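You operate a simulated robot arm through the tools that you are given. There is no shell and no other tool. Be economical: measure what you need, move in short steps, check, and stop when the job is done.

You run a simulated robot arm. Do the job below in one go: nothing can be reset, and whatever is moved stays where it is left.

TASK
Fit the lot 2 gear on the spindle and roll-test it.
Fine: then clear the screen with the yellow tester button and switch the tester off.

The check looks at the end state, three seconds after you hand in, the way a careful person would. Anything else that was tipped, shoved, dropped, spilled or broken makes it a failure.

THE ROBOT
A 6-joint arm with a two-finger parallel gripper, fixed in place. Base frame: the origin is at the foot of the arm, x ahead of it, y to its left, z up; the work surface is at about z = 0. Units: mm, degrees, N and s.
With the tool pointing down near the work surface it reaches from about 120 to 500 mm from the base axis. Its first joint turns from -72.0 to 72.0 degrees. Payload 0.65 kg.
Tool frame: the origin (TCP) lies between the finger pads and is the grasp point; the fingertips stand 25 mm ahead of it; z points along the fingers, y is the line along which they close. Largest opening 76 mm; finger width 18, thickness 10; the body of the gripper, 36 by 78 mm, starts 45 mm behind the TCP.
Orientation is that of the tool frame in the base frame, as [roll, pitch, yaw] about the fixed x, y, z axes, in that order (R = Rz(yaw) Ry(pitch) Rx(roll)). With the fingers straight down and closing along the base's y, the tool's x points along the base's -x, its y along +y and its z along -z.

THE INTERFACE
- The arm moves only by the tool nudge_tool. Its argument "steps" is a list of rows, each a list of 7 numbers: the gripper command, from -1 (shut) to 1 (fully open), values between in proportion, then the shift along the base's x, y, z in mm, then the turn, a rotation vector about the base's x, y, z in rad. In form: [[fingers, tx, ty, tz, wx, wy, wz], ...]. A call has 1 to 12 rows; each row is the pose to reach, as a shift and turn from the pose commanded when the call began. A row lasts 0.2 s, in which the tool goes at most 50 mm and 8.6 degrees; a call with a longer step from one row to the next is refused whole, and so is a gripper value outside its range. Where a pose cannot be reached the arm comes as near as it can. A force on the tool above 90 N (or 10 N above the force at the start of the call, whichever is more), or a blocked arm, ends the call early, and 0.2 s more pass. Each finger travels about 108 mm/s and halts on what it meets, pressing with about 30 N; the grip force reading is that of the motor and also rises with nothing between the fingers. The clock runs only during rows and for 0.2 s after the last one: add rows that repeat a pose to give the fingers time. It gives the time, the measured TCP pose, the force on the tool (base axes), the opening and the grip force at its end, in the units of the frame above (readings bear some noise), with the torque about the TCP (base axes, N m) and any sound that the robot's microphone picked up.
- Cameras (640 x 400 px; columns grow to the right, rows downward): "scene" is fixed at [78, 291.4, 416.4]; the picture's right is [-0.54, -0.84, 0.00], its down [-0.38, 0.24, -0.89] and it looks along [0.75, -0.48, -0.45] (base axes); focal length 214 px, centre (320, 200). "wrist" rides on the gripper at [58, 11, -81] in the tool frame; the picture's right is [-0.18, 0.98, 0.00], its down [-0.75, -0.14, -0.64] and it looks along [-0.63, -0.12, 0.77] (tool axes); focal length 243 px, centre (320, 200). There is no depth. A picture from a camera that has moved, and an enlarged one, comes with that camera's place and axes in the base frame and with its lens.
- capture(camera): a new picture of that camera. The clock stands still meanwhile.
- zoom(camera, box): a new picture of the part [left, top, right, bottom] of that camera's present view, enlarged. The clock stands still meanwhile.
- sign_off(): hands the job in; it is judged then, once.

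Work in short steps. Places have to be worked out from the pictures, the camera data and where the tool is seen: move nearer, look again, correct. Check each grasp and each placing, and mend what went wrong. You have 120 turns and 84 pictures in all, those below and enlarged ones among them. Open the gripper and draw the arm clear of the work before you hand the job in, unless the task says otherwise; then end with one line.

The tools are called after ">>>" as name(argument=value, ...) on one line, values as JSON. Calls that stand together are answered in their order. nudge_tool: Moves the arm, as the interface text tells. Its arguments: {"type":"object","properties":{"steps":{"type":"array","items":{"type":"array","items":{"type":"number"}}}},"required":["steps"]} The other tools are called the same way: capture (camera) takes a picture; zoom (camera, box) takes an enlarged picture of a part of a camera's view; sign_off () hands the job in.

At the start:

```text
clock: 0.0
tcp_pos: [228.2, 125.8, 384.2]
tool_rot: [-180.0, 0.0, -179.9]
contact_force: [0.2, 0.9, 0.0]
ft_torque: [-0.01, 0.04, 0.0]
opening: 75.9
gripper_force: 0.1
```

scene: 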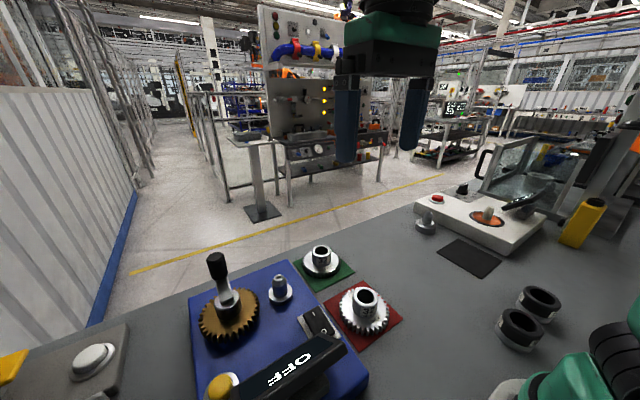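
wrist: 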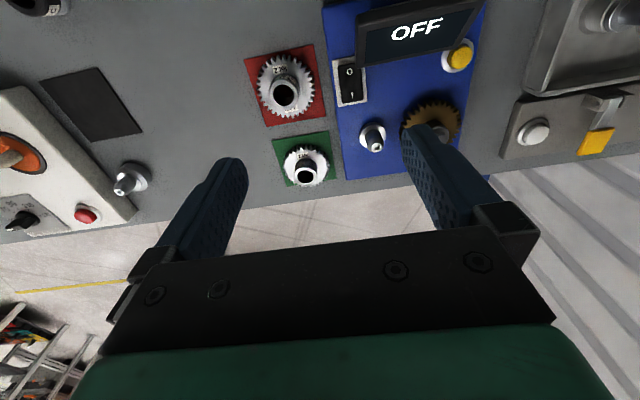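

The pictures show a blue tester with screen (OFF), a rocker switch, a spindle and a bronze gear with a crank, and two gears on a red and a green mat. I zoom in to read the marks.

>>> zoom(camera="scene", box=[180, 230, 420, 400])

>>> zoom(camera="wrist", box=[220, 0, 500, 190])

>>> zoom(camera="scene", box=[400, 120, 640, 370])

```text
2.35 times, centred on (300, 315) of scene
camera zoom: at [78.0, 291.4, 416.4], right [-0.54, -0.84, 0.0], down [-0.38, 0.24, -0.89], along [0.75, -0.48, -0.45], focal length 505 px, centre (367, -71)
```

zoom: 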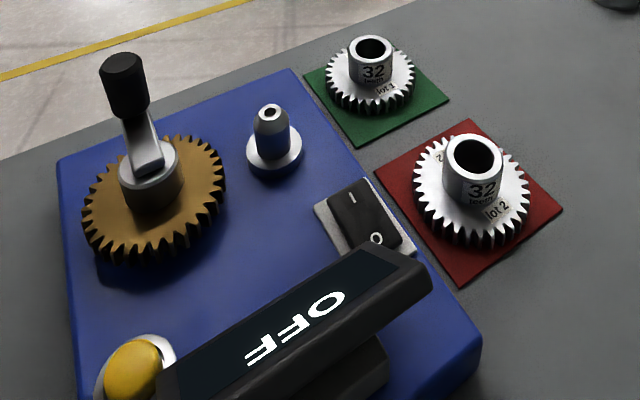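

```text
2.11 times, centred on (360, 95) of wrist
camera zoom: at [169.3, 136.9, 465.8], right [0.18, 0.98, 0.0], down [0.75, -0.14, 0.64], along [0.63, -0.12, -0.77], focal length 511 px, centre (236, 421)
```

zoom: 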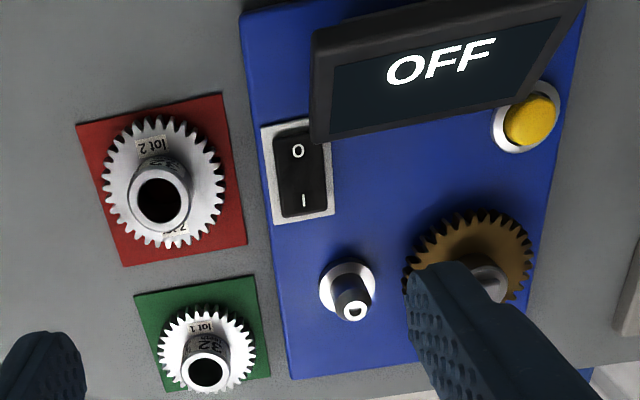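

```text
1.60 times, centred on (520, 245) of scene
camera zoom: at [78.0, 291.4, 416.4], right [-0.54, -0.84, 0.0], down [-0.38, 0.24, -0.89], along [0.75, -0.48, -0.45], focal length 343 px, centre (0, 128)
```

zoom: 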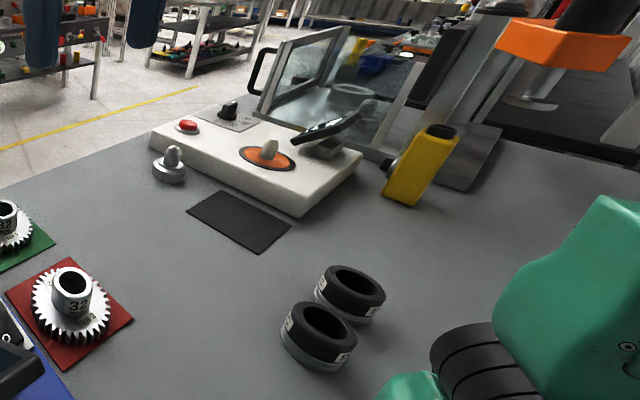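

Lot 2 is the gear on the red mat. Triangulating gives its hub top at about (279, 56, 50) and the spindle tip at about (385, 193, 84). I go above the gear for a closer look.

>>> nudge_tool(steps=[[1, 10, -14, -37, 0, 0, 0], [1, 20, -28, -74, 0, 0, 0], [1, 30, -42, -110, 0, 0, 0], [1, 40, -56, -147, 0, 0, 0], [1, 51, -70, -184, 0, 0, 0], [1, 51, -70, -184, 0, 0, 0]])

>>> capture(camera="wrist")

>>> capture(camera="scene")

```text
clock: 1.4
tcp_pos: [279.2, 53.9, 200.6]
tool_rot: [-180.0, 0.1, -179.9]
contact_force: [-0.2, 0.6, 0.3]
ft_torque: [-0.02, -0.02, 0.0]
opening: 75.9
gripper_force: 0.0
```

```text
78 pictures are left
camera wrist: at [221.4, 65.6, 282.2], right [0.18, 0.98, 0.0], down [0.75, -0.14, 0.64], along [0.63, -0.12, -0.77], focal length 243 px, centre (320, 200)
```

wrist: 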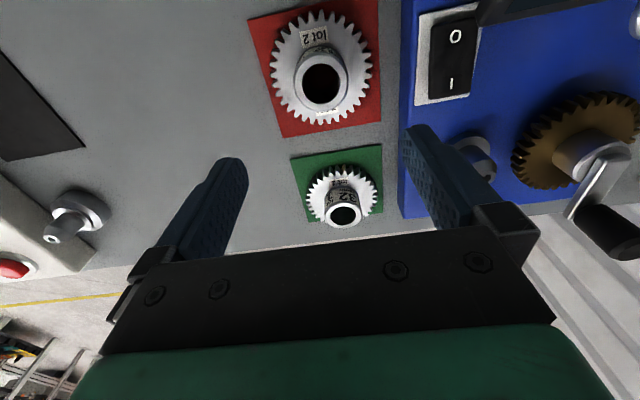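

```text
77 pictures are left
```

scene: 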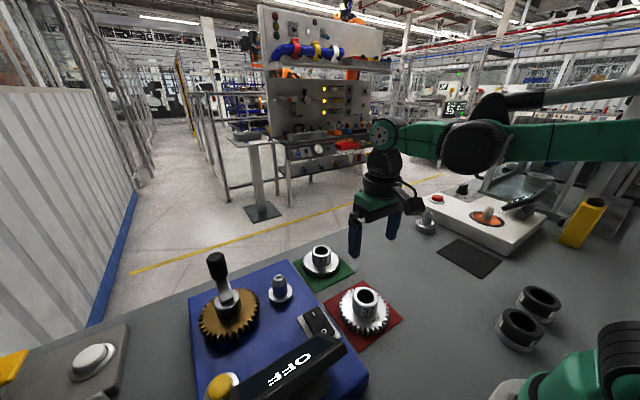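

A second wrist view puts the hub centre at (279, 56), top z≈50, hub about 46 mm across, which fits the grip. I shift 2 mm in y and go down to z≈80, then look.

>>> nudge_tool(steps=[[1, 0, 2, -40, 0, 0, 0], [1, 0, 2, -80, 0, 0, 0], [1, 0, 2, -120, 0, 0, 0], [1, 0, 2, -120, 0, 0, 0]])

>>> zoom(camera="scene", box=[300, 230, 430, 350])

>>> capture(camera="wrist")

```text
clock: 2.4
tcp_pos: [277.4, 56.0, 80.8]
tool_rot: [-180.0, -0.1, -180.0]
contact_force: [-0.1, -0.2, -0.1]
ft_torque: [-0.04, -0.02, 0.03]
opening: 75.9
gripper_force: 0.1
```

```text
3.33 times, centred on (365, 290) of scene
camera zoom: at [78.0, 291.4, 416.4], right [-0.54, -0.84, 0.0], down [-0.38, 0.24, -0.89], along [0.75, -0.48, -0.45], focal length 715 px, centre (170, -100)
```

zoom: 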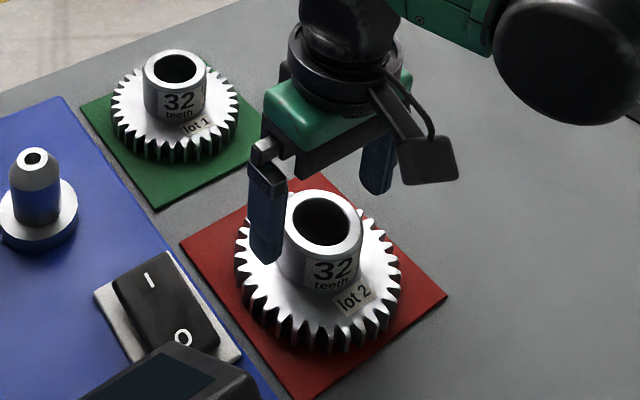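

```text
75 pictures are left
camera wrist: at [220.8, 68.4, 161.6], right [0.18, 0.98, 0.0], down [0.75, -0.14, 0.64], along [0.63, -0.12, -0.77], focal length 243 px, centre (320, 200)
```

wrist: 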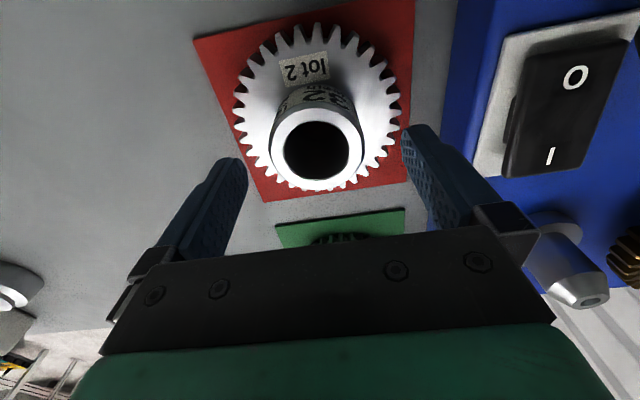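

The fingers straddle the hub in line with it. I lower to TCP z≈51 in two steps.

>>> nudge_tool(steps=[[1, 0.5, 0, -15, 0, 0, 0], [1, 0.5, 0, -27, 0, 0, 0], [1, 0.5, 0, -27, 0, 0, 0]])

>>> zoom(camera="scene", box=[300, 230, 430, 350])

```text
clock: 3.2
tcp_pos: [279.2, 57.7, 52.6]
tool_rot: [180.0, 0.0, -180.0]
contact_force: [-0.5, -0.5, 0.1]
ft_torque: [-0.01, 0.05, -0.01]
opening: 76.0
gripper_force: 0.0
```

```text
3.33 times, centred on (365, 290) of scene
camera zoom: at [78.0, 291.4, 416.4], right [-0.54, -0.84, 0.0], down [-0.38, 0.24, -0.89], along [0.75, -0.48, -0.45], focal length 715 px, centre (170, -100)
```

zoom: 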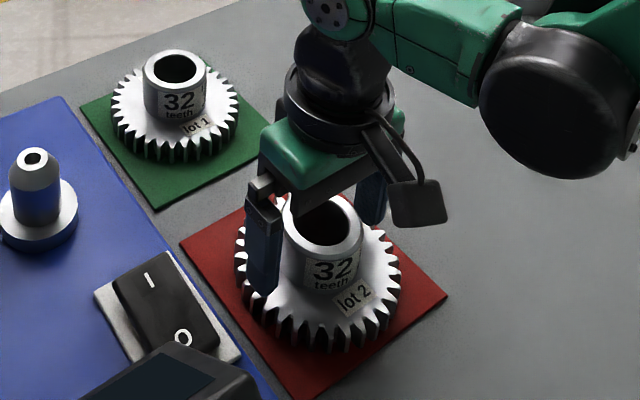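

No contact so far and the fingertips sit just above the disc. I close on the hub.

>>> nudge_tool(steps=[[-1, 0, 0, 0, 0, 0, 0], [-1, 0, 0, 0, 0, 0, 0], [-1, 0, 0, 0, 0, 0, 0]])

```text
clock: 4.0
tcp_pos: [277.9, 57.5, 53.6]
tool_rot: [180.0, 0.0, 179.9]
contact_force: [0.1, -0.8, -0.5]
ft_torque: [0.02, 0.01, -0.01]
opening: 49.5
gripper_force: 30.0
```

The grip holds at 49.5 mm with 30 N. I lift the gear straight up.

>>> nudge_tool(steps=[[-1, 0, 0, 10, 0, 0, 0], [-1, 0, 0, 40, 0, 0, 0], [-1, 0, 0, 80, 0, 0, 0], [-1, 0, 0, 120, 0, 0, 0], [-1, 0, 0, 150, 0, 0, 0], [-1, 0, 0, 150, 0, 0, 0]])

>>> capture(camera="scene")

>>> capture(camera="wrist")

```text
clock: 5.4
tcp_pos: [277.9, 58.7, 204.1]
tool_rot: [-179.9, -0.1, -180.0]
contact_force: [0.7, 0.1, -4.9]
ft_torque: [0.0, 0.01, 0.0]
opening: 49.9
gripper_force: 30.0
```

```text
73 pictures are left
```

scene: 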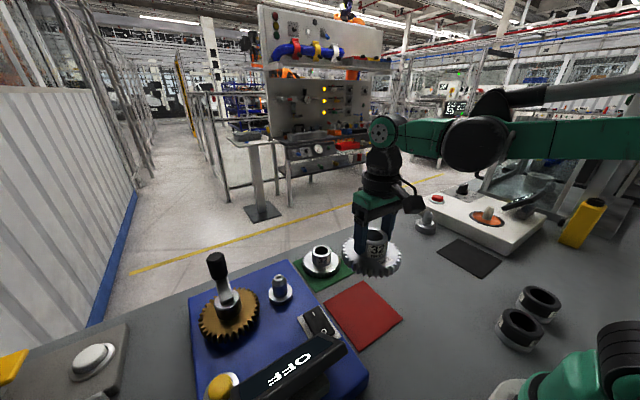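

```text
72 pictures are left
camera wrist: at [220.3, 68.5, 285.8], right [0.18, 0.98, 0.0], down [0.75, -0.14, 0.64], along [0.63, -0.12, -0.77], focal length 243 px, centre (320, 200)
```

wrist: 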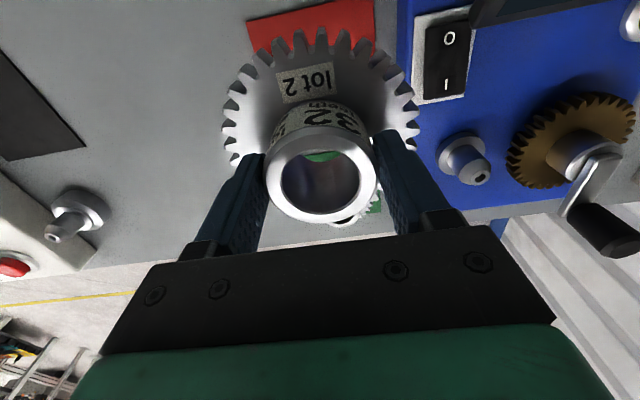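

The gear is held (about 0.5 kg, bottom about 53 mm under the TCP) and the spindle is near (379, 193, tip z≈90). I carry it high over the spindle and compare.

>>> nudge_tool(steps=[[-1, 0, 0, 16, 0, 0, 0], [-1, 20, 27, 16, 0, 0, 0], [-1, 40, 54, 16, 0, 0, 0], [-1, 60, 80, 16, 0, 0, 0], [-1, 80, 107, 16, 0, 0, 0], [-1, 101, 134, 16, 0, 0, 0], [-1, 101, 134, 16, 0, 0, 0]])

>>> zoom(camera="scene", box=[190, 190, 350, 340])

>>> capture(camera="wrist")

```text
clock: 7.0
tcp_pos: [379.9, 192.0, 217.5]
tool_rot: [180.0, 0.0, -179.9]
contact_force: [-0.5, -0.1, -4.4]
ft_torque: [0.0, 0.06, 0.02]
opening: 49.7
gripper_force: 30.0
```

```text
2.67 times, centred on (270, 265) of scene
camera zoom: at [78.0, 291.4, 416.4], right [-0.54, -0.84, 0.0], down [-0.38, 0.24, -0.89], along [0.75, -0.48, -0.45], focal length 572 px, centre (453, 27)
```

zoom: 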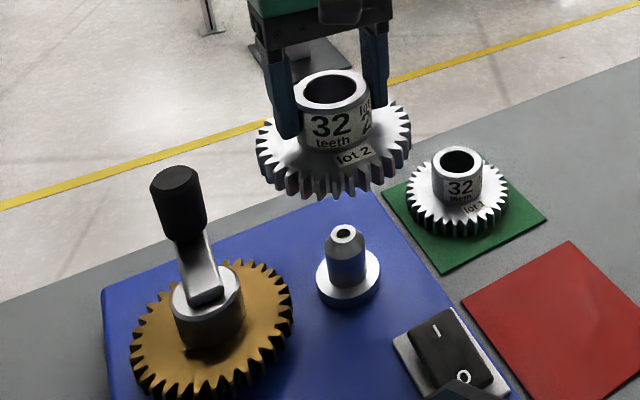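

```text
70 pictures are left
camera wrist: at [322.1, 203.5, 299.8], right [0.18, 0.98, 0.0], down [0.75, -0.14, 0.64], along [0.63, -0.12, -0.77], focal length 243 px, centre (320, 200)
```

wrist: 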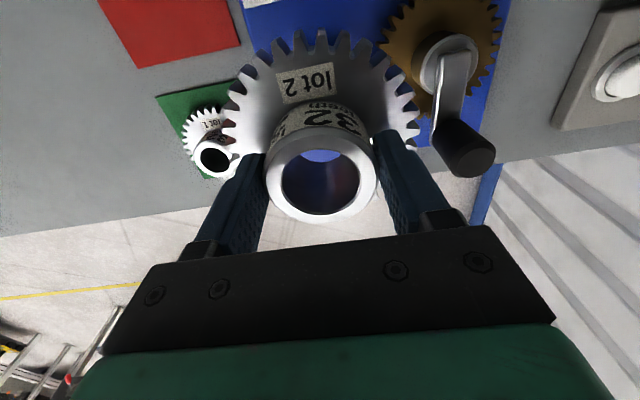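

By the calibrated scene view, the spindle axis lies about (+1, +2) mm from the present axis. The bronze gear's axis is near (374, 288). I correct and lower to just above the tip.

>>> nudge_tool(steps=[[-1, 1, 2, -20, 0, 0, 0], [-1, 1, 2, -50, 0, 0, 0], [-1, 1, 2, -50, 0, 0, 0]])

>>> zoom(camera="scene", box=[190, 210, 350, 330])

>>> zoom(camera="wrist", box=[200, 0, 520, 230])

```text
clock: 7.8
tcp_pos: [381.4, 193.7, 168.0]
tool_rot: [180.0, 0.0, -180.0]
contact_force: [0.2, 0.4, -4.3]
ft_torque: [-0.02, 0.01, 0.04]
opening: 49.8
gripper_force: 30.2
```

```text
3.33 times, centred on (270, 270) of scene
camera zoom: at [78.0, 291.4, 416.4], right [-0.54, -0.84, 0.0], down [-0.38, 0.24, -0.89], along [0.75, -0.48, -0.45], focal length 715 px, centre (487, -33)
```

zoom: 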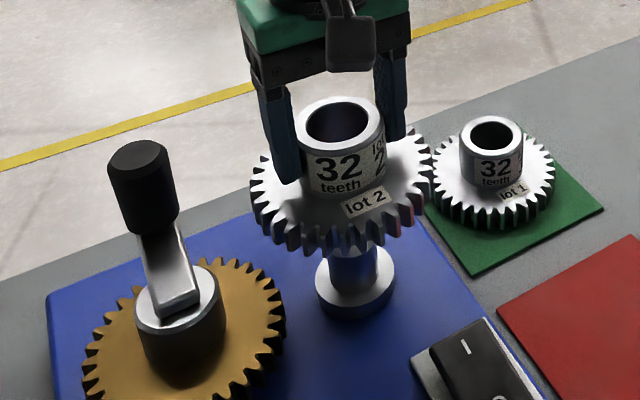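

```text
1.74 times, centred on (360, 115) of wrist
camera zoom: at [323.3, 205.3, 249.8], right [0.18, 0.98, 0.0], down [0.75, -0.14, 0.64], along [0.63, -0.12, -0.77], focal length 422 px, centre (250, 348)
```

zoom: 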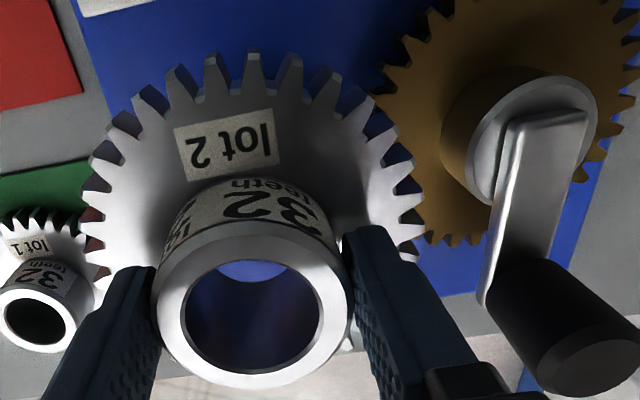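

Laterally the shaft is about 2 mm to the picture's left of the bore axis. I correct by (+1, +1.5) and lower until the bore is just on the tip, watching the force.

>>> nudge_tool(steps=[[-1, 1, 1.5, -10, 0, 0, 0], [-1, 1, 1.5, -20, 0, 0, 0], [-1, 1, 1.5, -27, 0, 0, 0], [-1, 1, 1.5, -27, 0, 0, 0]])

>>> zoom(camera="scene", box=[190, 210, 350, 330])

>>> zoom(camera="wrist", box=[200, 0, 520, 230])

```text
clock: 8.8
tcp_pos: [381.5, 195.6, 142.1]
tool_rot: [180.0, 0.0, -179.9]
contact_force: [0.5, 0.7, -4.6]
ft_torque: [0.0, 0.0, -0.02]
opening: 49.9
gripper_force: 30.0
```

```text
3.33 times, centred on (270, 270) of scene
camera zoom: at [78.0, 291.4, 416.4], right [-0.54, -0.84, 0.0], down [-0.38, 0.24, -0.89], along [0.75, -0.48, -0.45], focal length 715 px, centre (487, -33)
```

zoom: 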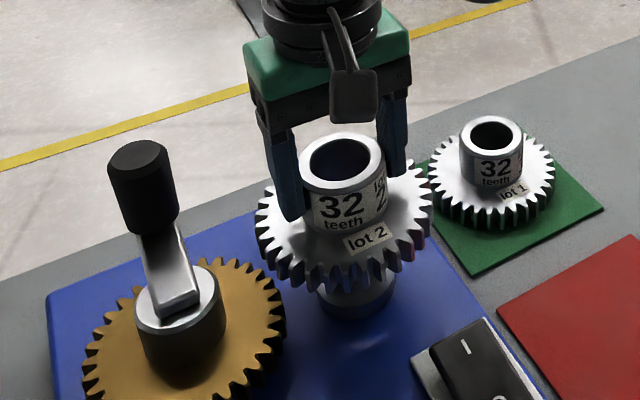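

```text
1.74 times, centred on (360, 115) of wrist
camera zoom: at [323.5, 206.3, 223.5], right [0.18, 0.98, 0.0], down [0.75, -0.14, 0.64], along [0.63, -0.12, -0.77], focal length 422 px, centre (250, 348)
```

zoom: 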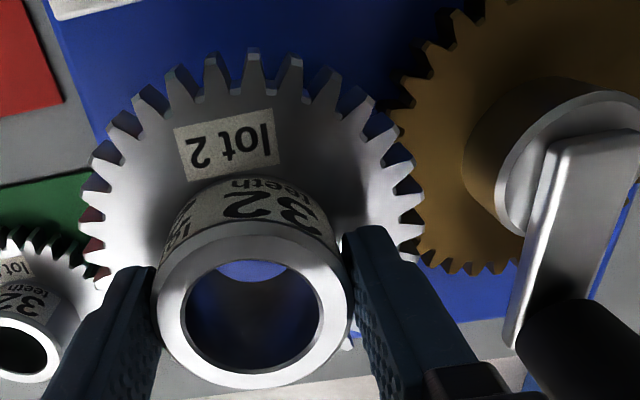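

No contact yet with the gear bottom near z 89. I lower another 8 mm, watching the force.

>>> nudge_tool(steps=[[-1, 0, 0, -3, 0, 0, 0], [-1, 0, 0, -6, 0, 0, 0], [-1, 0, 0, -8, 0, 0, 0], [-1, 0, 0, -8, 0, 0, 0]])

```text
clock: 9.8
tcp_pos: [381.2, 193.9, 133.4]
tool_rot: [180.0, 0.0, 179.9]
contact_force: [0.2, 0.5, -5.2]
ft_torque: [0.0, 0.0, 0.0]
opening: 49.8
gripper_force: 30.4
```

>>> zoom(camera="scene", box=[230, 240, 310, 310])

>>> capture(camera="wrist")

```text
5.71 times, centred on (270, 275) of scene
camera zoom: at [78.0, 291.4, 416.4], right [-0.54, -0.84, 0.0], down [-0.38, 0.24, -0.89], along [0.75, -0.48, -0.45], focal length 1226 px, centre (606, -229)
```

zoom: 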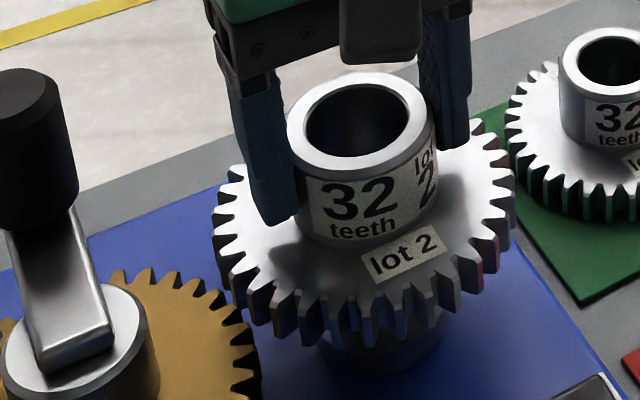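

```text
64 pictures are left
camera wrist: at [323.7, 206.1, 215.7], right [0.18, 0.98, 0.0], down [0.75, -0.14, 0.64], along [0.63, -0.12, -0.77], focal length 243 px, centre (320, 200)
```

wrist: 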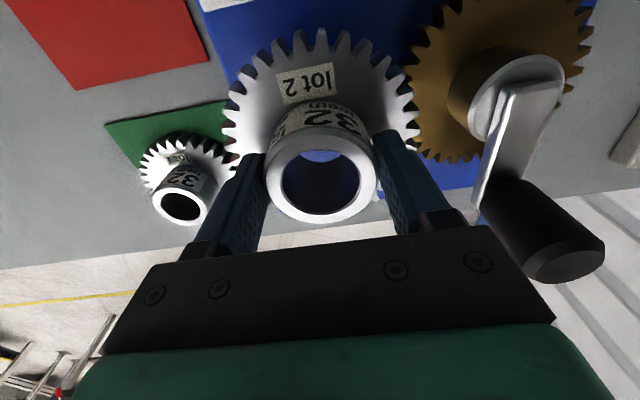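

Still free. I lower another 8 mm in small steps.

>>> nudge_tool(steps=[[-1, 0, 0, -3, 0, 0, 0], [-1, 0, 0, -6, 0, 0, 0], [-1, 0, 0, -8, 0, 0, 0], [-1, 0, 0, -8, 0, 0, 0]])

>>> zoom(camera="scene", box=[200, 250, 290, 330])

>>> zoom(camera="wrist", box=[320, 0, 480, 140])

```text
clock: 10.8
tcp_pos: [379.7, 195.6, 126.1]
tool_rot: [179.9, -0.1, -180.0]
contact_force: [-16.0, 2.0, -1.1]
ft_torque: [0.04, 0.74, -0.05]
opening: 49.5
gripper_force: 30.2
```

```text
5.00 times, centred on (245, 290) of scene
camera zoom: at [78.0, 291.4, 416.4], right [-0.54, -0.84, 0.0], down [-0.38, 0.24, -0.89], along [0.75, -0.48, -0.45], focal length 1072 px, centre (695, -250)
```

zoom: 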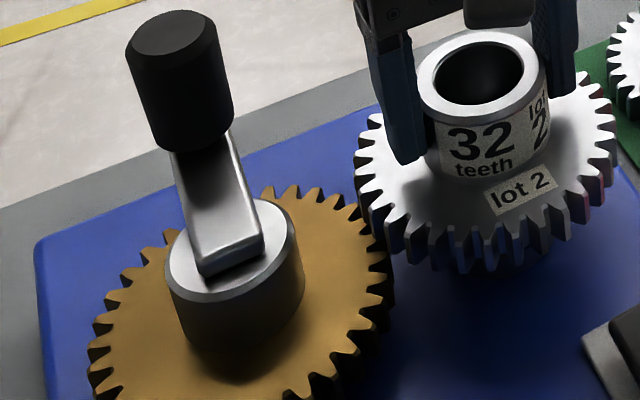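

```text
2.86 times, centred on (400, 70) of wrist
camera zoom: at [323.7, 206.5, 207.5], right [0.18, 0.98, 0.0], down [0.75, -0.14, 0.64], along [0.63, -0.12, -0.77], focal length 693 px, centre (91, 571)
```

zoom: 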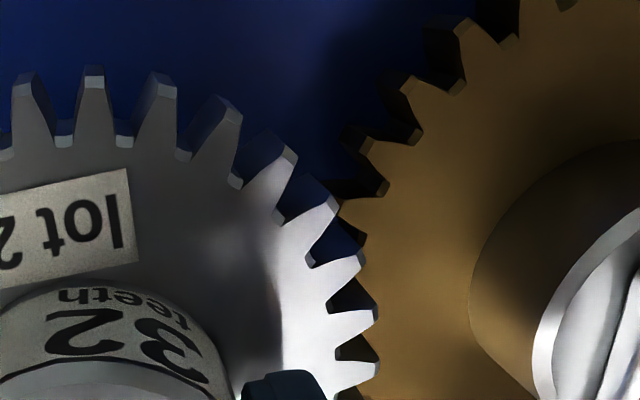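

The spindle cone is pushing the gear towards −x (−16 N), so the axis lies further back in x. I shift −2 mm and read again.

>>> nudge_tool(steps=[[-1, -1, 0, 0, 0, 0, 0], [-1, -2, 0, 0, 0, 0, 0], [-1, -2, 0, 0, 0, 0, 0]])

```text
clock: 11.6
tcp_pos: [380.0, 194.6, 125.4]
tool_rot: [-180.0, 0.1, -179.9]
contact_force: [0.1, 0.4, -3.8]
ft_torque: [-0.01, -0.03, 0.0]
opening: 49.7
gripper_force: 30.1
```

Free again. I lower in small steps to feel for the shaft and then the teeth.

>>> nudge_tool(steps=[[-1, 0, 0, -2, 0, 0, 0], [-1, 0, 0, -4, 0, 0, 0], [-1, 0, 0, -4, 0, 0, 0]])

```text
clock: 12.4
tcp_pos: [380.0, 196.0, 122.8]
tool_rot: [180.0, 0.0, 180.0]
contact_force: [-0.4, 0.2, -4.2]
ft_torque: [0.01, 0.01, -0.03]
opening: 49.8
gripper_force: 29.3
```

>>> nudge_tool(steps=[[-1, 0, 0, -2, 0, 0, 0], [-1, 0, 0, -4, 0, 0, 0], [-1, 0, 0, -4, 0, 0, 0]])

>>> zoom(camera="scene", box=[225, 265, 285, 310])

>>> zoom(camera="wrist", box=[320, 0, 480, 140])

```text
clock: 13.2
tcp_pos: [378.7, 194.8, 118.1]
tool_rot: [179.9, -0.1, 180.0]
contact_force: [-0.7, -0.1, -4.6]
ft_torque: [0.05, 0.0, 0.03]
opening: 49.7
gripper_force: 29.9
```

```text
8.89 times, centred on (255, 288) of scene
camera zoom: at [78.0, 291.4, 416.4], right [-0.54, -0.84, 0.0], down [-0.38, 0.24, -0.89], along [0.75, -0.48, -0.45], focal length 1906 px, centre (898, -578)
```

zoom: 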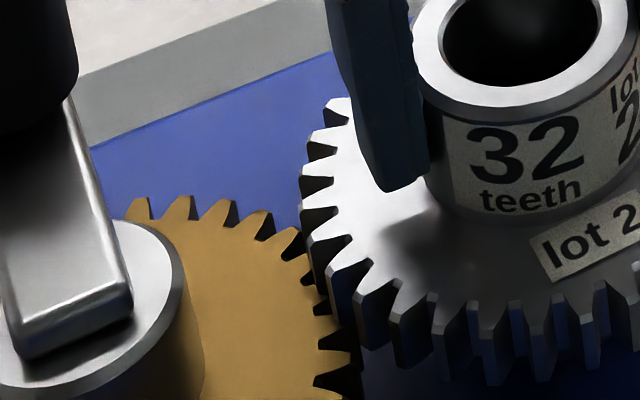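

```text
2.86 times, centred on (400, 70) of wrist
camera zoom: at [321.6, 206.4, 200.0], right [0.18, 0.98, 0.0], down [0.75, -0.14, 0.64], along [0.63, -0.12, -0.77], focal length 693 px, centre (91, 571)
```

zoom: 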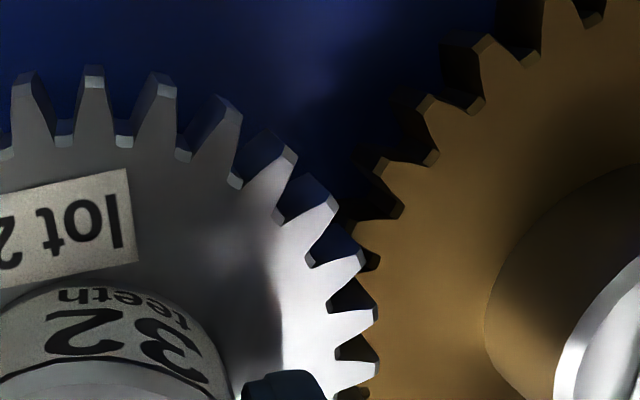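

Teeth of the lot 2 gear lie at about 90.5° mod 11.25°; the line to the bronze axis is near 93°. I take sharper views of the bronze teeth for the phase before going on.

>>> zoom(camera="wrist", box=[380, 20, 460, 90])

>>> zoom(camera="scene", box=[245, 275, 275, 300])

>>> capture(camera="wrist")

```text
5.71 times, centred on (420, 55) of wrist
camera zoom: at [321.6, 206.4, 200.0], right [0.18, 0.98, 0.0], down [0.75, -0.14, 0.64], along [0.63, -0.12, -0.77], focal length 1386 px, centre (-251, 1029)
```

zoom: 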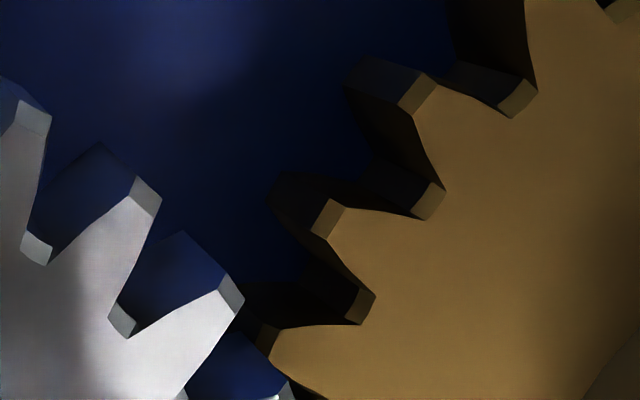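

```text
16.00 times, centred on (260, 288) of scene
camera zoom: at [78.0, 291.4, 416.4], right [-0.54, -0.84, 0.0], down [-0.38, 0.24, -0.89], along [0.75, -0.48, -0.45], focal length 3432 px, centre (1280, -1200)
```

zoom: 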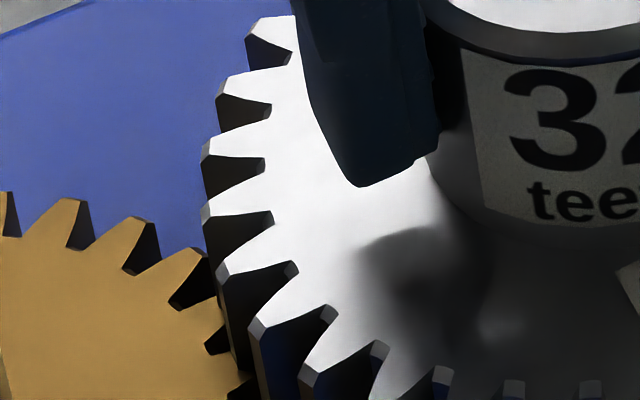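

```text
57 pictures are left
camera wrist: at [321.6, 206.4, 200.0], right [0.18, 0.98, 0.0], down [0.75, -0.14, 0.64], along [0.63, -0.12, -0.77], focal length 243 px, centre (320, 200)
```

wrist: 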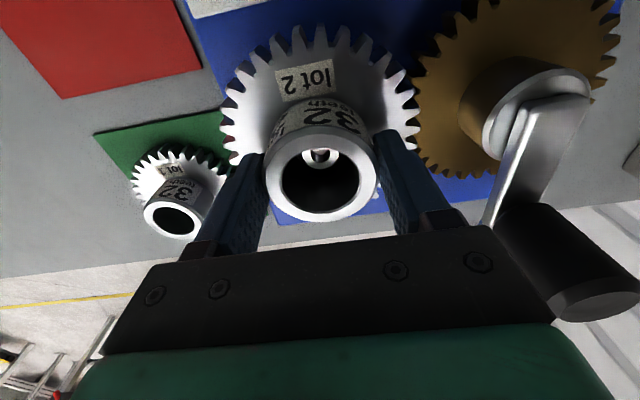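

In the wrist view bronze teeth also lie about on the line of centres, so tooth would meet tooth. I turn the gear +4.3° (CCW) and lower a little at a time.

>>> nudge_tool(steps=[[-1, 0, 0, 0, 0, 0, 0.04], [-1, 0, 0, 0, 0, 0, 0.075], [-1, 0, 0, -2, 0, 0, 0.075], [-1, 0, 0, -4, 0, 0, 0.075], [-1, 0, 0, -4, 0, 0, 0.075]])

>>> zoom(camera="scene", box=[245, 275, 275, 300])

>>> zoom(camera="wrist", box=[350, 20, 470, 120])

```text
clock: 14.4
tcp_pos: [378.4, 195.0, 113.8]
tool_rot: [180.0, 0.1, -175.7]
contact_force: [0.1, 0.8, -4.1]
ft_torque: [-0.03, -0.02, -0.03]
opening: 49.5
gripper_force: 30.4
```

```text
16.00 times, centred on (260, 288) of scene
camera zoom: at [78.0, 291.4, 416.4], right [-0.54, -0.84, 0.0], down [-0.38, 0.24, -0.89], along [0.75, -0.48, -0.45], focal length 3432 px, centre (1280, -1200)
```

zoom: 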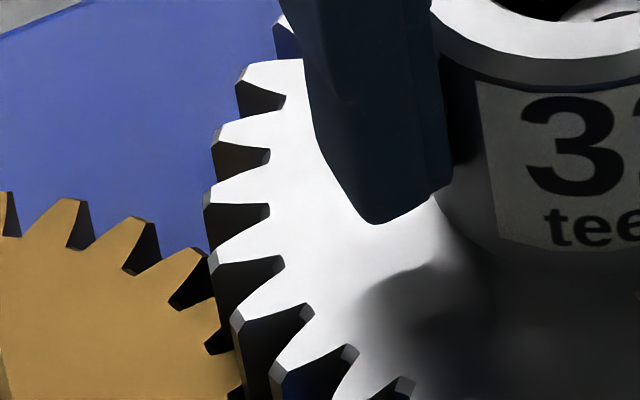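

```text
4.00 times, centred on (410, 70) of wrist
camera zoom: at [321.2, 202.1, 195.8], right [0.11, 0.99, 0.0], down [0.76, -0.08, 0.64], along [0.64, -0.07, -0.77], focal length 970 px, centre (-40, 720)
```

zoom: 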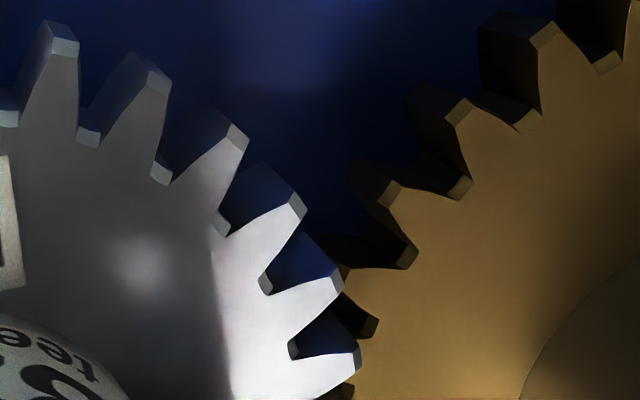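

No contact. Lowering a further 6 mm in 2 mm steps.

>>> nudge_tool(steps=[[-1, 0, 0, -2, 0, 0, 0], [-1, 0, 0, -4, 0, 0, 0], [-1, 0, 0, -6, 0, 0, 0], [-1, 0, 0, -6, 0, 0, 0]])

>>> zoom(camera="scene", box=[230, 265, 300, 320])

```text
clock: 15.4
tcp_pos: [379.1, 195.3, 106.2]
tool_rot: [-179.9, 0.0, -175.7]
contact_force: [0.2, -0.7, -4.6]
ft_torque: [0.01, 0.0, 0.02]
opening: 49.9
gripper_force: 29.2
```

```text
7.27 times, centred on (265, 292) of scene
camera zoom: at [78.0, 291.4, 416.4], right [-0.54, -0.84, 0.0], down [-0.38, 0.24, -0.89], along [0.75, -0.48, -0.45], focal length 1560 px, centre (720, -473)
```

zoom: 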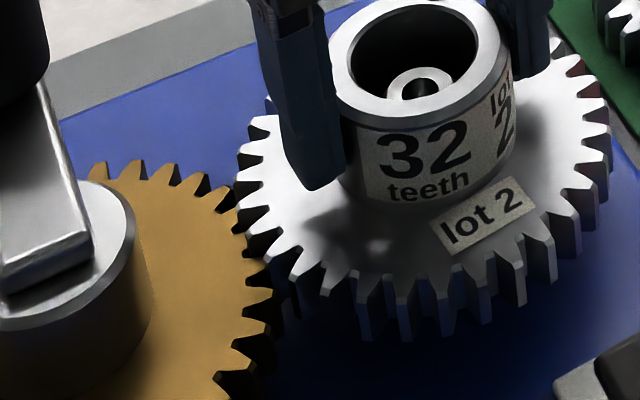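

Spindle is central in the bore and there is still no load. I continue down 4 mm.

>>> nudge_tool(steps=[[-1, 0, 0, -2, 0, 0, 0], [-1, 0, 0, -4, 0, 0, 0], [-1, 0, 0, -4, 0, 0, 0]])

>>> zoom(camera="scene", box=[230, 265, 300, 320])

>>> zoom(camera="wrist", box=[350, 20, 470, 120])

```text
clock: 16.2
tcp_pos: [379.1, 195.6, 104.3]
tool_rot: [180.0, 0.0, -175.7]
contact_force: [-0.5, -0.1, -4.2]
ft_torque: [-0.01, -0.02, -0.01]
opening: 49.8
gripper_force: 30.5
```

```text
7.27 times, centred on (265, 292) of scene
camera zoom: at [78.0, 291.4, 416.4], right [-0.54, -0.84, 0.0], down [-0.38, 0.24, -0.89], along [0.75, -0.48, -0.45], focal length 1560 px, centre (720, -473)
```

zoom: 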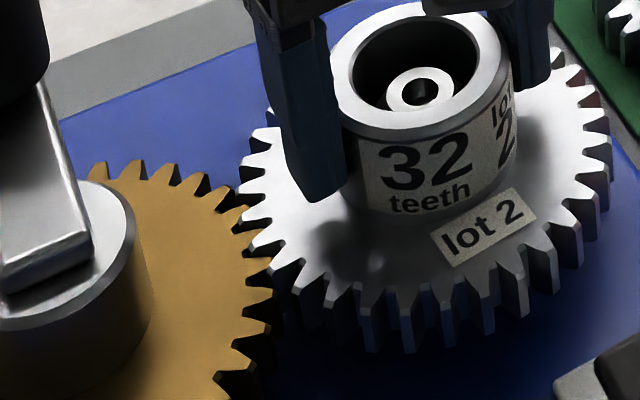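

```text
4.00 times, centred on (410, 70) of wrist
camera zoom: at [321.1, 202.2, 185.8], right [0.11, 0.99, 0.0], down [0.76, -0.08, 0.64], along [0.64, -0.07, -0.77], focal length 970 px, centre (-40, 720)
```

zoom: 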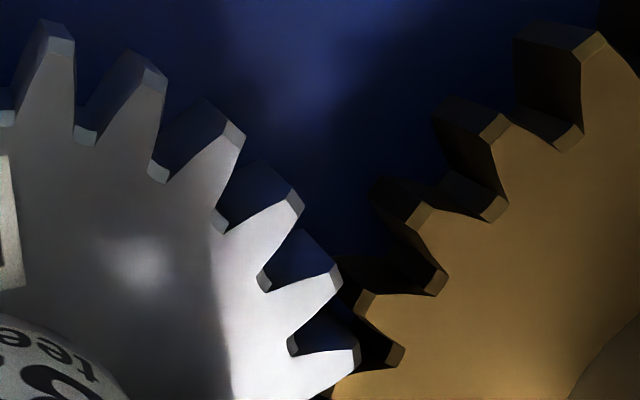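

The teeth seem to approach alternately. I continue down 4 mm.

>>> nudge_tool(steps=[[-1, 0, 0, -2, 0, 0, 0], [-1, 0, 0, -4, 0, 0, 0], [-1, 0, 0, -4, 0, 0, 0]])

>>> zoom(camera="scene", box=[235, 275, 275, 310])

>>> zoom(camera="wrist", box=[350, 20, 470, 120])

```text
clock: 17.0
tcp_pos: [379.0, 196.3, 100.5]
tool_rot: [179.9, 0.0, -175.8]
contact_force: [-6.2, 0.4, 15.0]
ft_torque: [0.09, -0.18, 0.01]
opening: 50.0
gripper_force: 30.6
```

```text
11.43 times, centred on (255, 292) of scene
camera zoom: at [78.0, 291.4, 416.4], right [-0.54, -0.84, 0.0], down [-0.38, 0.24, -0.89], along [0.75, -0.48, -0.45], focal length 2451 px, centre (1063, -857)
```

zoom: 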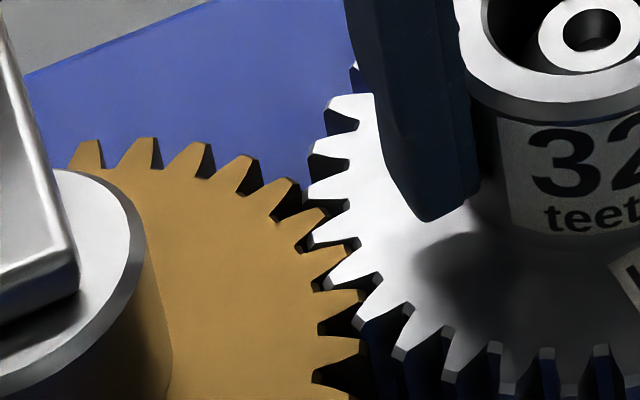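

```text
4.00 times, centred on (410, 70) of wrist
camera zoom: at [320.9, 202.3, 182.2], right [0.11, 0.99, 0.0], down [0.76, -0.08, 0.64], along [0.64, -0.07, -0.77], focal length 970 px, centre (-40, 720)
```

zoom: 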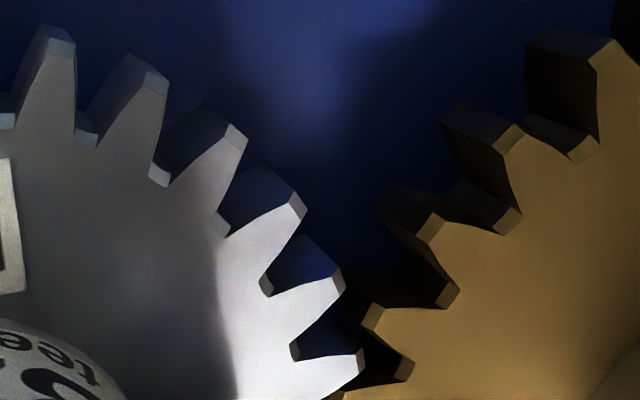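

The load (20 N up, centred near the axis, with no twist) and the height (gear bottom ≈46, flange top ≈44–46) say the gear is on the flange, teeth interleaved. I open the fingers gently and check how it sits.

>>> nudge_tool(steps=[[0.5, 0, 0, 0, 0, 0, 0], [0.7, 0, 0, 0, 0, 0, 0], [0.7, 0, 0, 0, 0, 0, 0]])

>>> zoom(camera="scene", box=[235, 265, 305, 320])

```text
clock: 17.8
tcp_pos: [379.5, 195.2, 99.9]
tool_rot: [-180.0, 0.0, -175.6]
contact_force: [-0.1, -0.5, -0.7]
ft_torque: [0.01, 0.0, 0.03]
opening: 64.5
gripper_force: 0.1
```

```text
7.27 times, centred on (270, 292) of scene
camera zoom: at [78.0, 291.4, 416.4], right [-0.54, -0.84, 0.0], down [-0.38, 0.24, -0.89], along [0.75, -0.48, -0.45], focal length 1560 px, centre (684, -473)
```

zoom: 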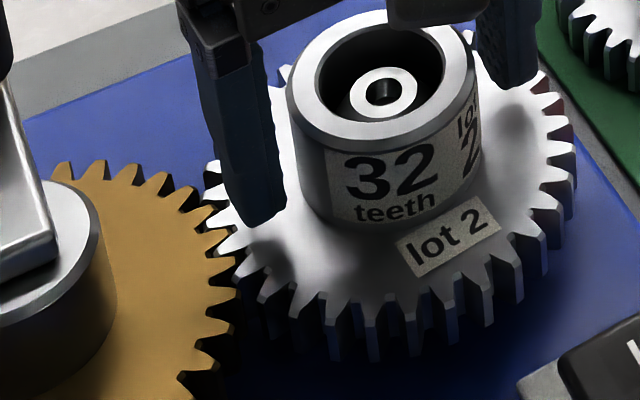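

Released. I rise straight up to clear the hub and inspect seat and mesh.

>>> nudge_tool(steps=[[0.7, 0, 0, 10, 0, 0, 0], [0.7, 0, 0, 45, 0, 0, 0], [0.7, 0, 0, 85, 0, 0, 0], [0.7, 0, 0, 120, 0, 0, 0], [0.7, 0, 0, 120, 0, 0, 0]])

>>> zoom(camera="scene", box=[200, 240, 320, 345])

>>> zoom(camera="wrist", box=[240, 0, 480, 200])

```text
clock: 19.0
tcp_pos: [378.7, 194.9, 220.5]
tool_rot: [179.9, 0.0, -175.7]
contact_force: [-0.1, 0.0, 0.3]
ft_torque: [0.01, 0.03, 0.02]
opening: 64.7
gripper_force: 0.1
```

```text
3.81 times, centred on (260, 292) of scene
camera zoom: at [78.0, 291.4, 416.4], right [-0.54, -0.84, 0.0], down [-0.38, 0.24, -0.89], along [0.75, -0.48, -0.45], focal length 817 px, centre (549, -152)
```

zoom: 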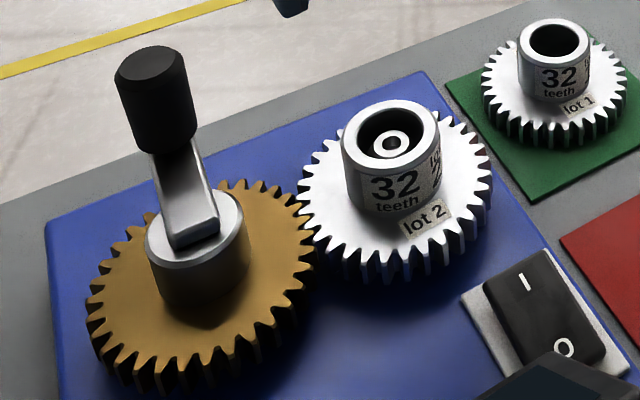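

```text
2.00 times, centred on (360, 100) of wrist
camera zoom: at [320.9, 202.1, 302.0], right [0.11, 0.99, 0.0], down [0.76, -0.08, 0.64], along [0.64, -0.07, -0.77], focal length 485 px, centre (240, 400)
```

zoom: 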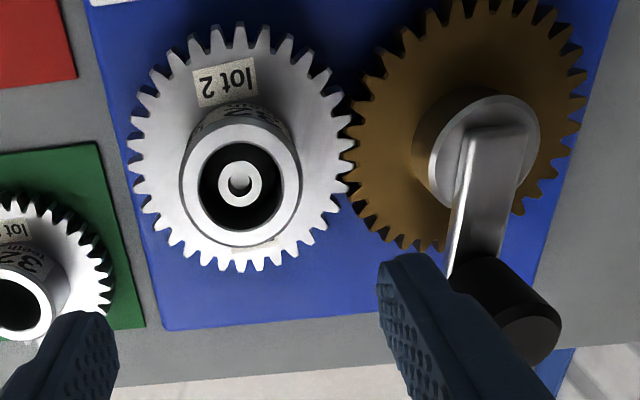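

It looks seated and meshed. A close view of the mesh zone confirms or not; I also look at the switch and screen from the scene.

>>> zoom(camera="wrist", box=[390, 20, 450, 120])

>>> zoom(camera="scene", box=[180, 290, 380, 400])

```text
4.00 times, centred on (420, 70) of wrist
camera zoom: at [320.9, 202.1, 302.0], right [0.11, 0.99, 0.0], down [0.76, -0.08, 0.64], along [0.64, -0.07, -0.77], focal length 970 px, centre (-80, 720)
```

zoom: 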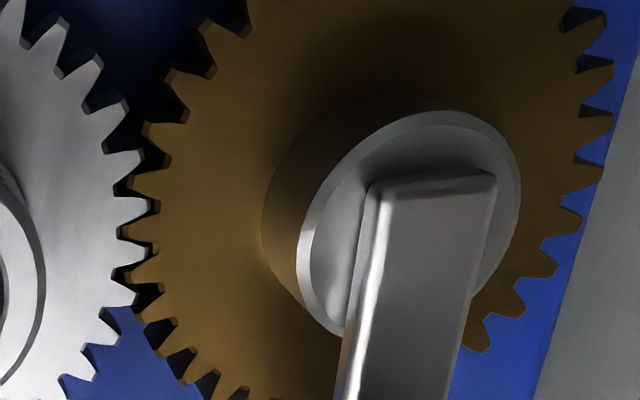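

```text
3.20 times, centred on (280, 345) of scene
camera zoom: at [78.0, 291.4, 416.4], right [-0.54, -0.84, 0.0], down [-0.38, 0.24, -0.89], along [0.75, -0.48, -0.45], focal length 686 px, centre (448, -264)
```

zoom: 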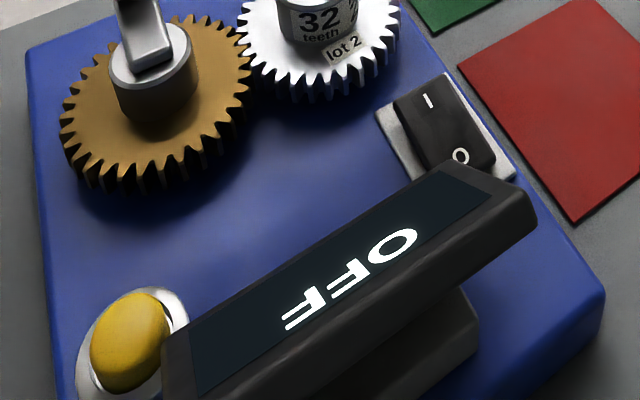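

The mesh is good. Next I switch the tester on: the "I" end of the rocker is near (303, 164, ~50), clear of the screen. I move above it with closed fingers.

>>> nudge_tool(steps=[[-0.5, -25, -10, 0, 0, 0, -0.04], [-1, -50, -20, -20, 0, 0, -0.075], [-1, -75.6, -31.4, -50, 0, 0, -0.075], [-1, -75.6, -31.4, -90, 0, 0, -0.075], [-1, -75.6, -31.4, -110, 0, 0, -0.075], [-1, -75.6, -31.4, -110, 0, 0, -0.075]])

>>> zoom(camera="scene", box=[240, 240, 370, 380])

>>> capture(camera="wrist")

```text
clock: 20.4
tcp_pos: [303.3, 161.7, 110.4]
tool_rot: [180.0, 0.1, 179.9]
contact_force: [0.2, -0.2, 0.5]
ft_torque: [-0.01, 0.01, -0.01]
opening: 0.0
gripper_force: 23.9
```

```text
2.86 times, centred on (305, 310) of scene
camera zoom: at [78.0, 291.4, 416.4], right [-0.54, -0.84, 0.0], down [-0.38, 0.24, -0.89], along [0.75, -0.48, -0.45], focal length 613 px, centre (363, -114)
```

zoom: 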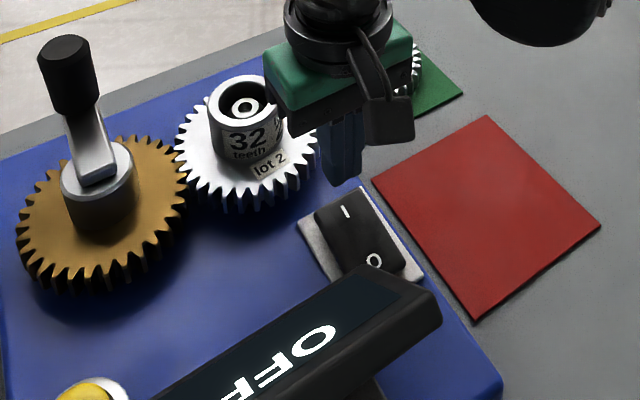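

```text
43 pictures are left
camera wrist: at [246.3, 174.4, 191.6], right [0.18, 0.98, 0.0], down [0.75, -0.14, 0.64], along [0.63, -0.12, -0.77], focal length 243 px, centre (320, 200)
```

wrist: 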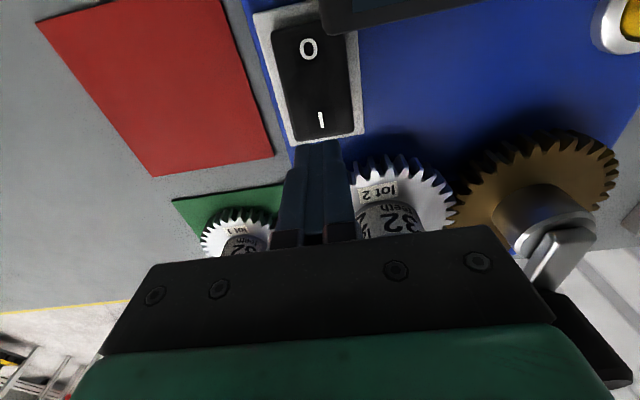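

The "I" mark is at (302, 164). I shift x by −3 and lower to just above the rocker, then press in small steps.

>>> nudge_tool(steps=[[-1, -3, 0.5, -15, 0, 0, 0], [-1, -3, 0.5, -25, 0, 0, 0], [-1, -3, 0.5, -29, 0, 0, 0], [-1, -3, 0.5, -29, 0, 0, 0]])

```text
clock: 21.4
tcp_pos: [300.9, 163.9, 82.3]
tool_rot: [180.0, 0.2, 180.0]
contact_force: [-0.4, -0.3, 0.1]
ft_torque: [0.02, 0.0, -0.04]
opening: 0.2
gripper_force: 23.0
```

>>> nudge_tool(steps=[[-1, 0, 0, -2, 0, 0, 0], [-1, 0, 0, -4, 0, 0, 0], [-1, 0, 0, -6, 0, 0, 0], [-1, 0, 0, -6, 0, 0, 0]])

>>> zoom(camera="scene", box=[250, 270, 370, 390])

```text
clock: 22.0
tcp_pos: [301.4, 163.2, 79.0]
tool_rot: [-179.9, 0.1, 180.0]
contact_force: [-1.1, 1.0, 32.7]
ft_torque: [0.01, 0.36, 0.02]
opening: 0.0
gripper_force: 23.3
stopped in row 3: the force on the tool passed its limit at 110 N (the readings are from after the stop); the commanded pose is now the measured one
```

```text
3.33 times, centred on (310, 330) of scene
camera zoom: at [77.9, 291.3, 416.4], right [-0.54, -0.84, 0.0], down [-0.38, 0.24, -0.89], along [0.75, -0.48, -0.45], focal length 715 px, centre (353, -233)
```

zoom: 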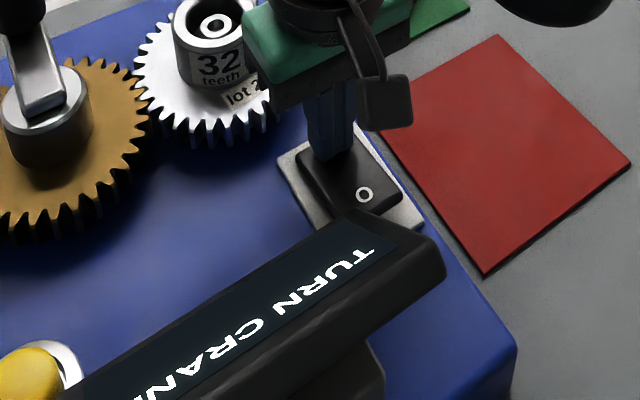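

The tester is on and shows "TURN CRANK"; the press hit the stop firmly, so later presses will go in finer steps. I lift clear and go above the crank with fingers open to measure its knob.

>>> nudge_tool(steps=[[-1, 0, 0, 30, 0, 0, 0], [-1, 0, 0, 75, 0, 0, 0], [-1, 0, 0, 120, 0, 0, 0], [-0.5, 20, 20, 150, 0, 0, 0], [0, 40, 50, 170, 0, 0, 0], [0.5, 60, 85, 170, 0, 0, 0], [1, 85, 115, 170, 0, 0, 0], [1, 99, 129, 170, 0, 0, 0], [1, 99, 129, 170, 0, 0, 0]])

>>> capture(camera="wrist")

>>> capture(camera="scene")

```text
clock: 24.0
tcp_pos: [364.6, 267.5, 226.2]
tool_rot: [-180.0, 0.0, -179.9]
contact_force: [-0.1, 0.1, 0.3]
ft_torque: [0.01, -0.01, -0.03]
opening: 75.9
gripper_force: 0.0
out of reach, approached as far as the arm can: row 7, 8, 9
```

```text
41 pictures are left
camera wrist: at [307.2, 279.1, 308.5], right [0.18, 0.98, 0.0], down [0.75, -0.14, 0.64], along [0.63, -0.12, -0.77], focal length 243 px, centre (320, 200)
```

wrist: 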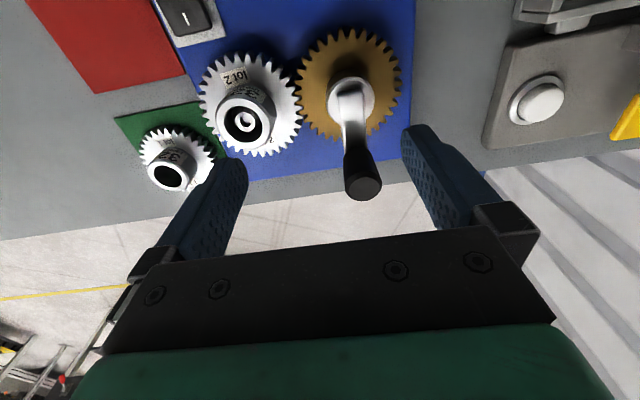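

```text
40 pictures are left
```

scene: 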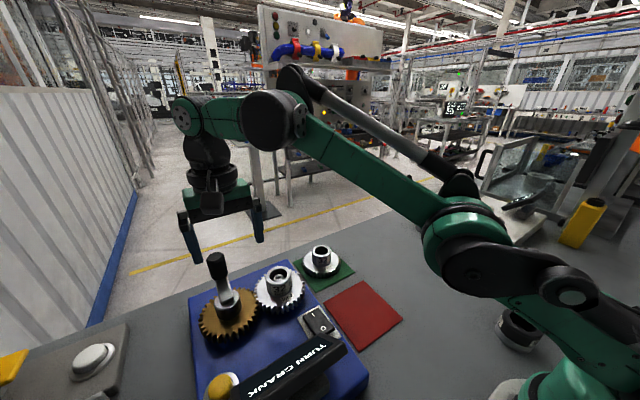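

Vertical reach ends near r≈450 here, so I'll work the crank with the tool tilted 30° outward about base y (pads stay vertical). The knob is near (432, 291), top z≈149. I tilt first, up high.

>>> nudge_tool(steps=[[1, 0, 0, 0, 0, -0.13, 0], [1, 0, 0, 0, 0, -0.26, 0], [1, 0, 0, 0, 0, -0.39, 0], [1, 0, 0, 0, 0, -0.5236, 0], [1, 0, 0, 0, 0, -0.5236, 0]])

>>> capture(camera="wrist")

```text
clock: 25.2
tcp_pos: [364.5, 267.6, 227.8]
tool_rot: [-179.9, 30.0, 180.0]
contact_force: [-0.2, 0.0, 0.9]
ft_torque: [0.02, -0.01, 0.01]
opening: 76.0
gripper_force: 0.0
```

```text
39 pictures are left
camera wrist: at [274.7, 279.2, 269.1], right [0.16, 0.98, 0.09], down [0.33, -0.14, 0.93], along [0.93, -0.12, -0.35], focal length 243 px, centre (320, 200)
```

wrist: 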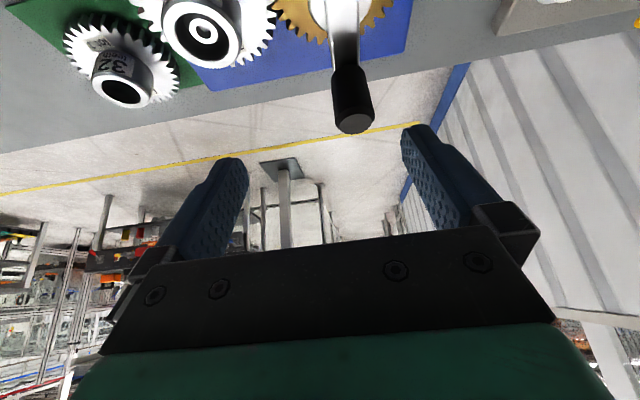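

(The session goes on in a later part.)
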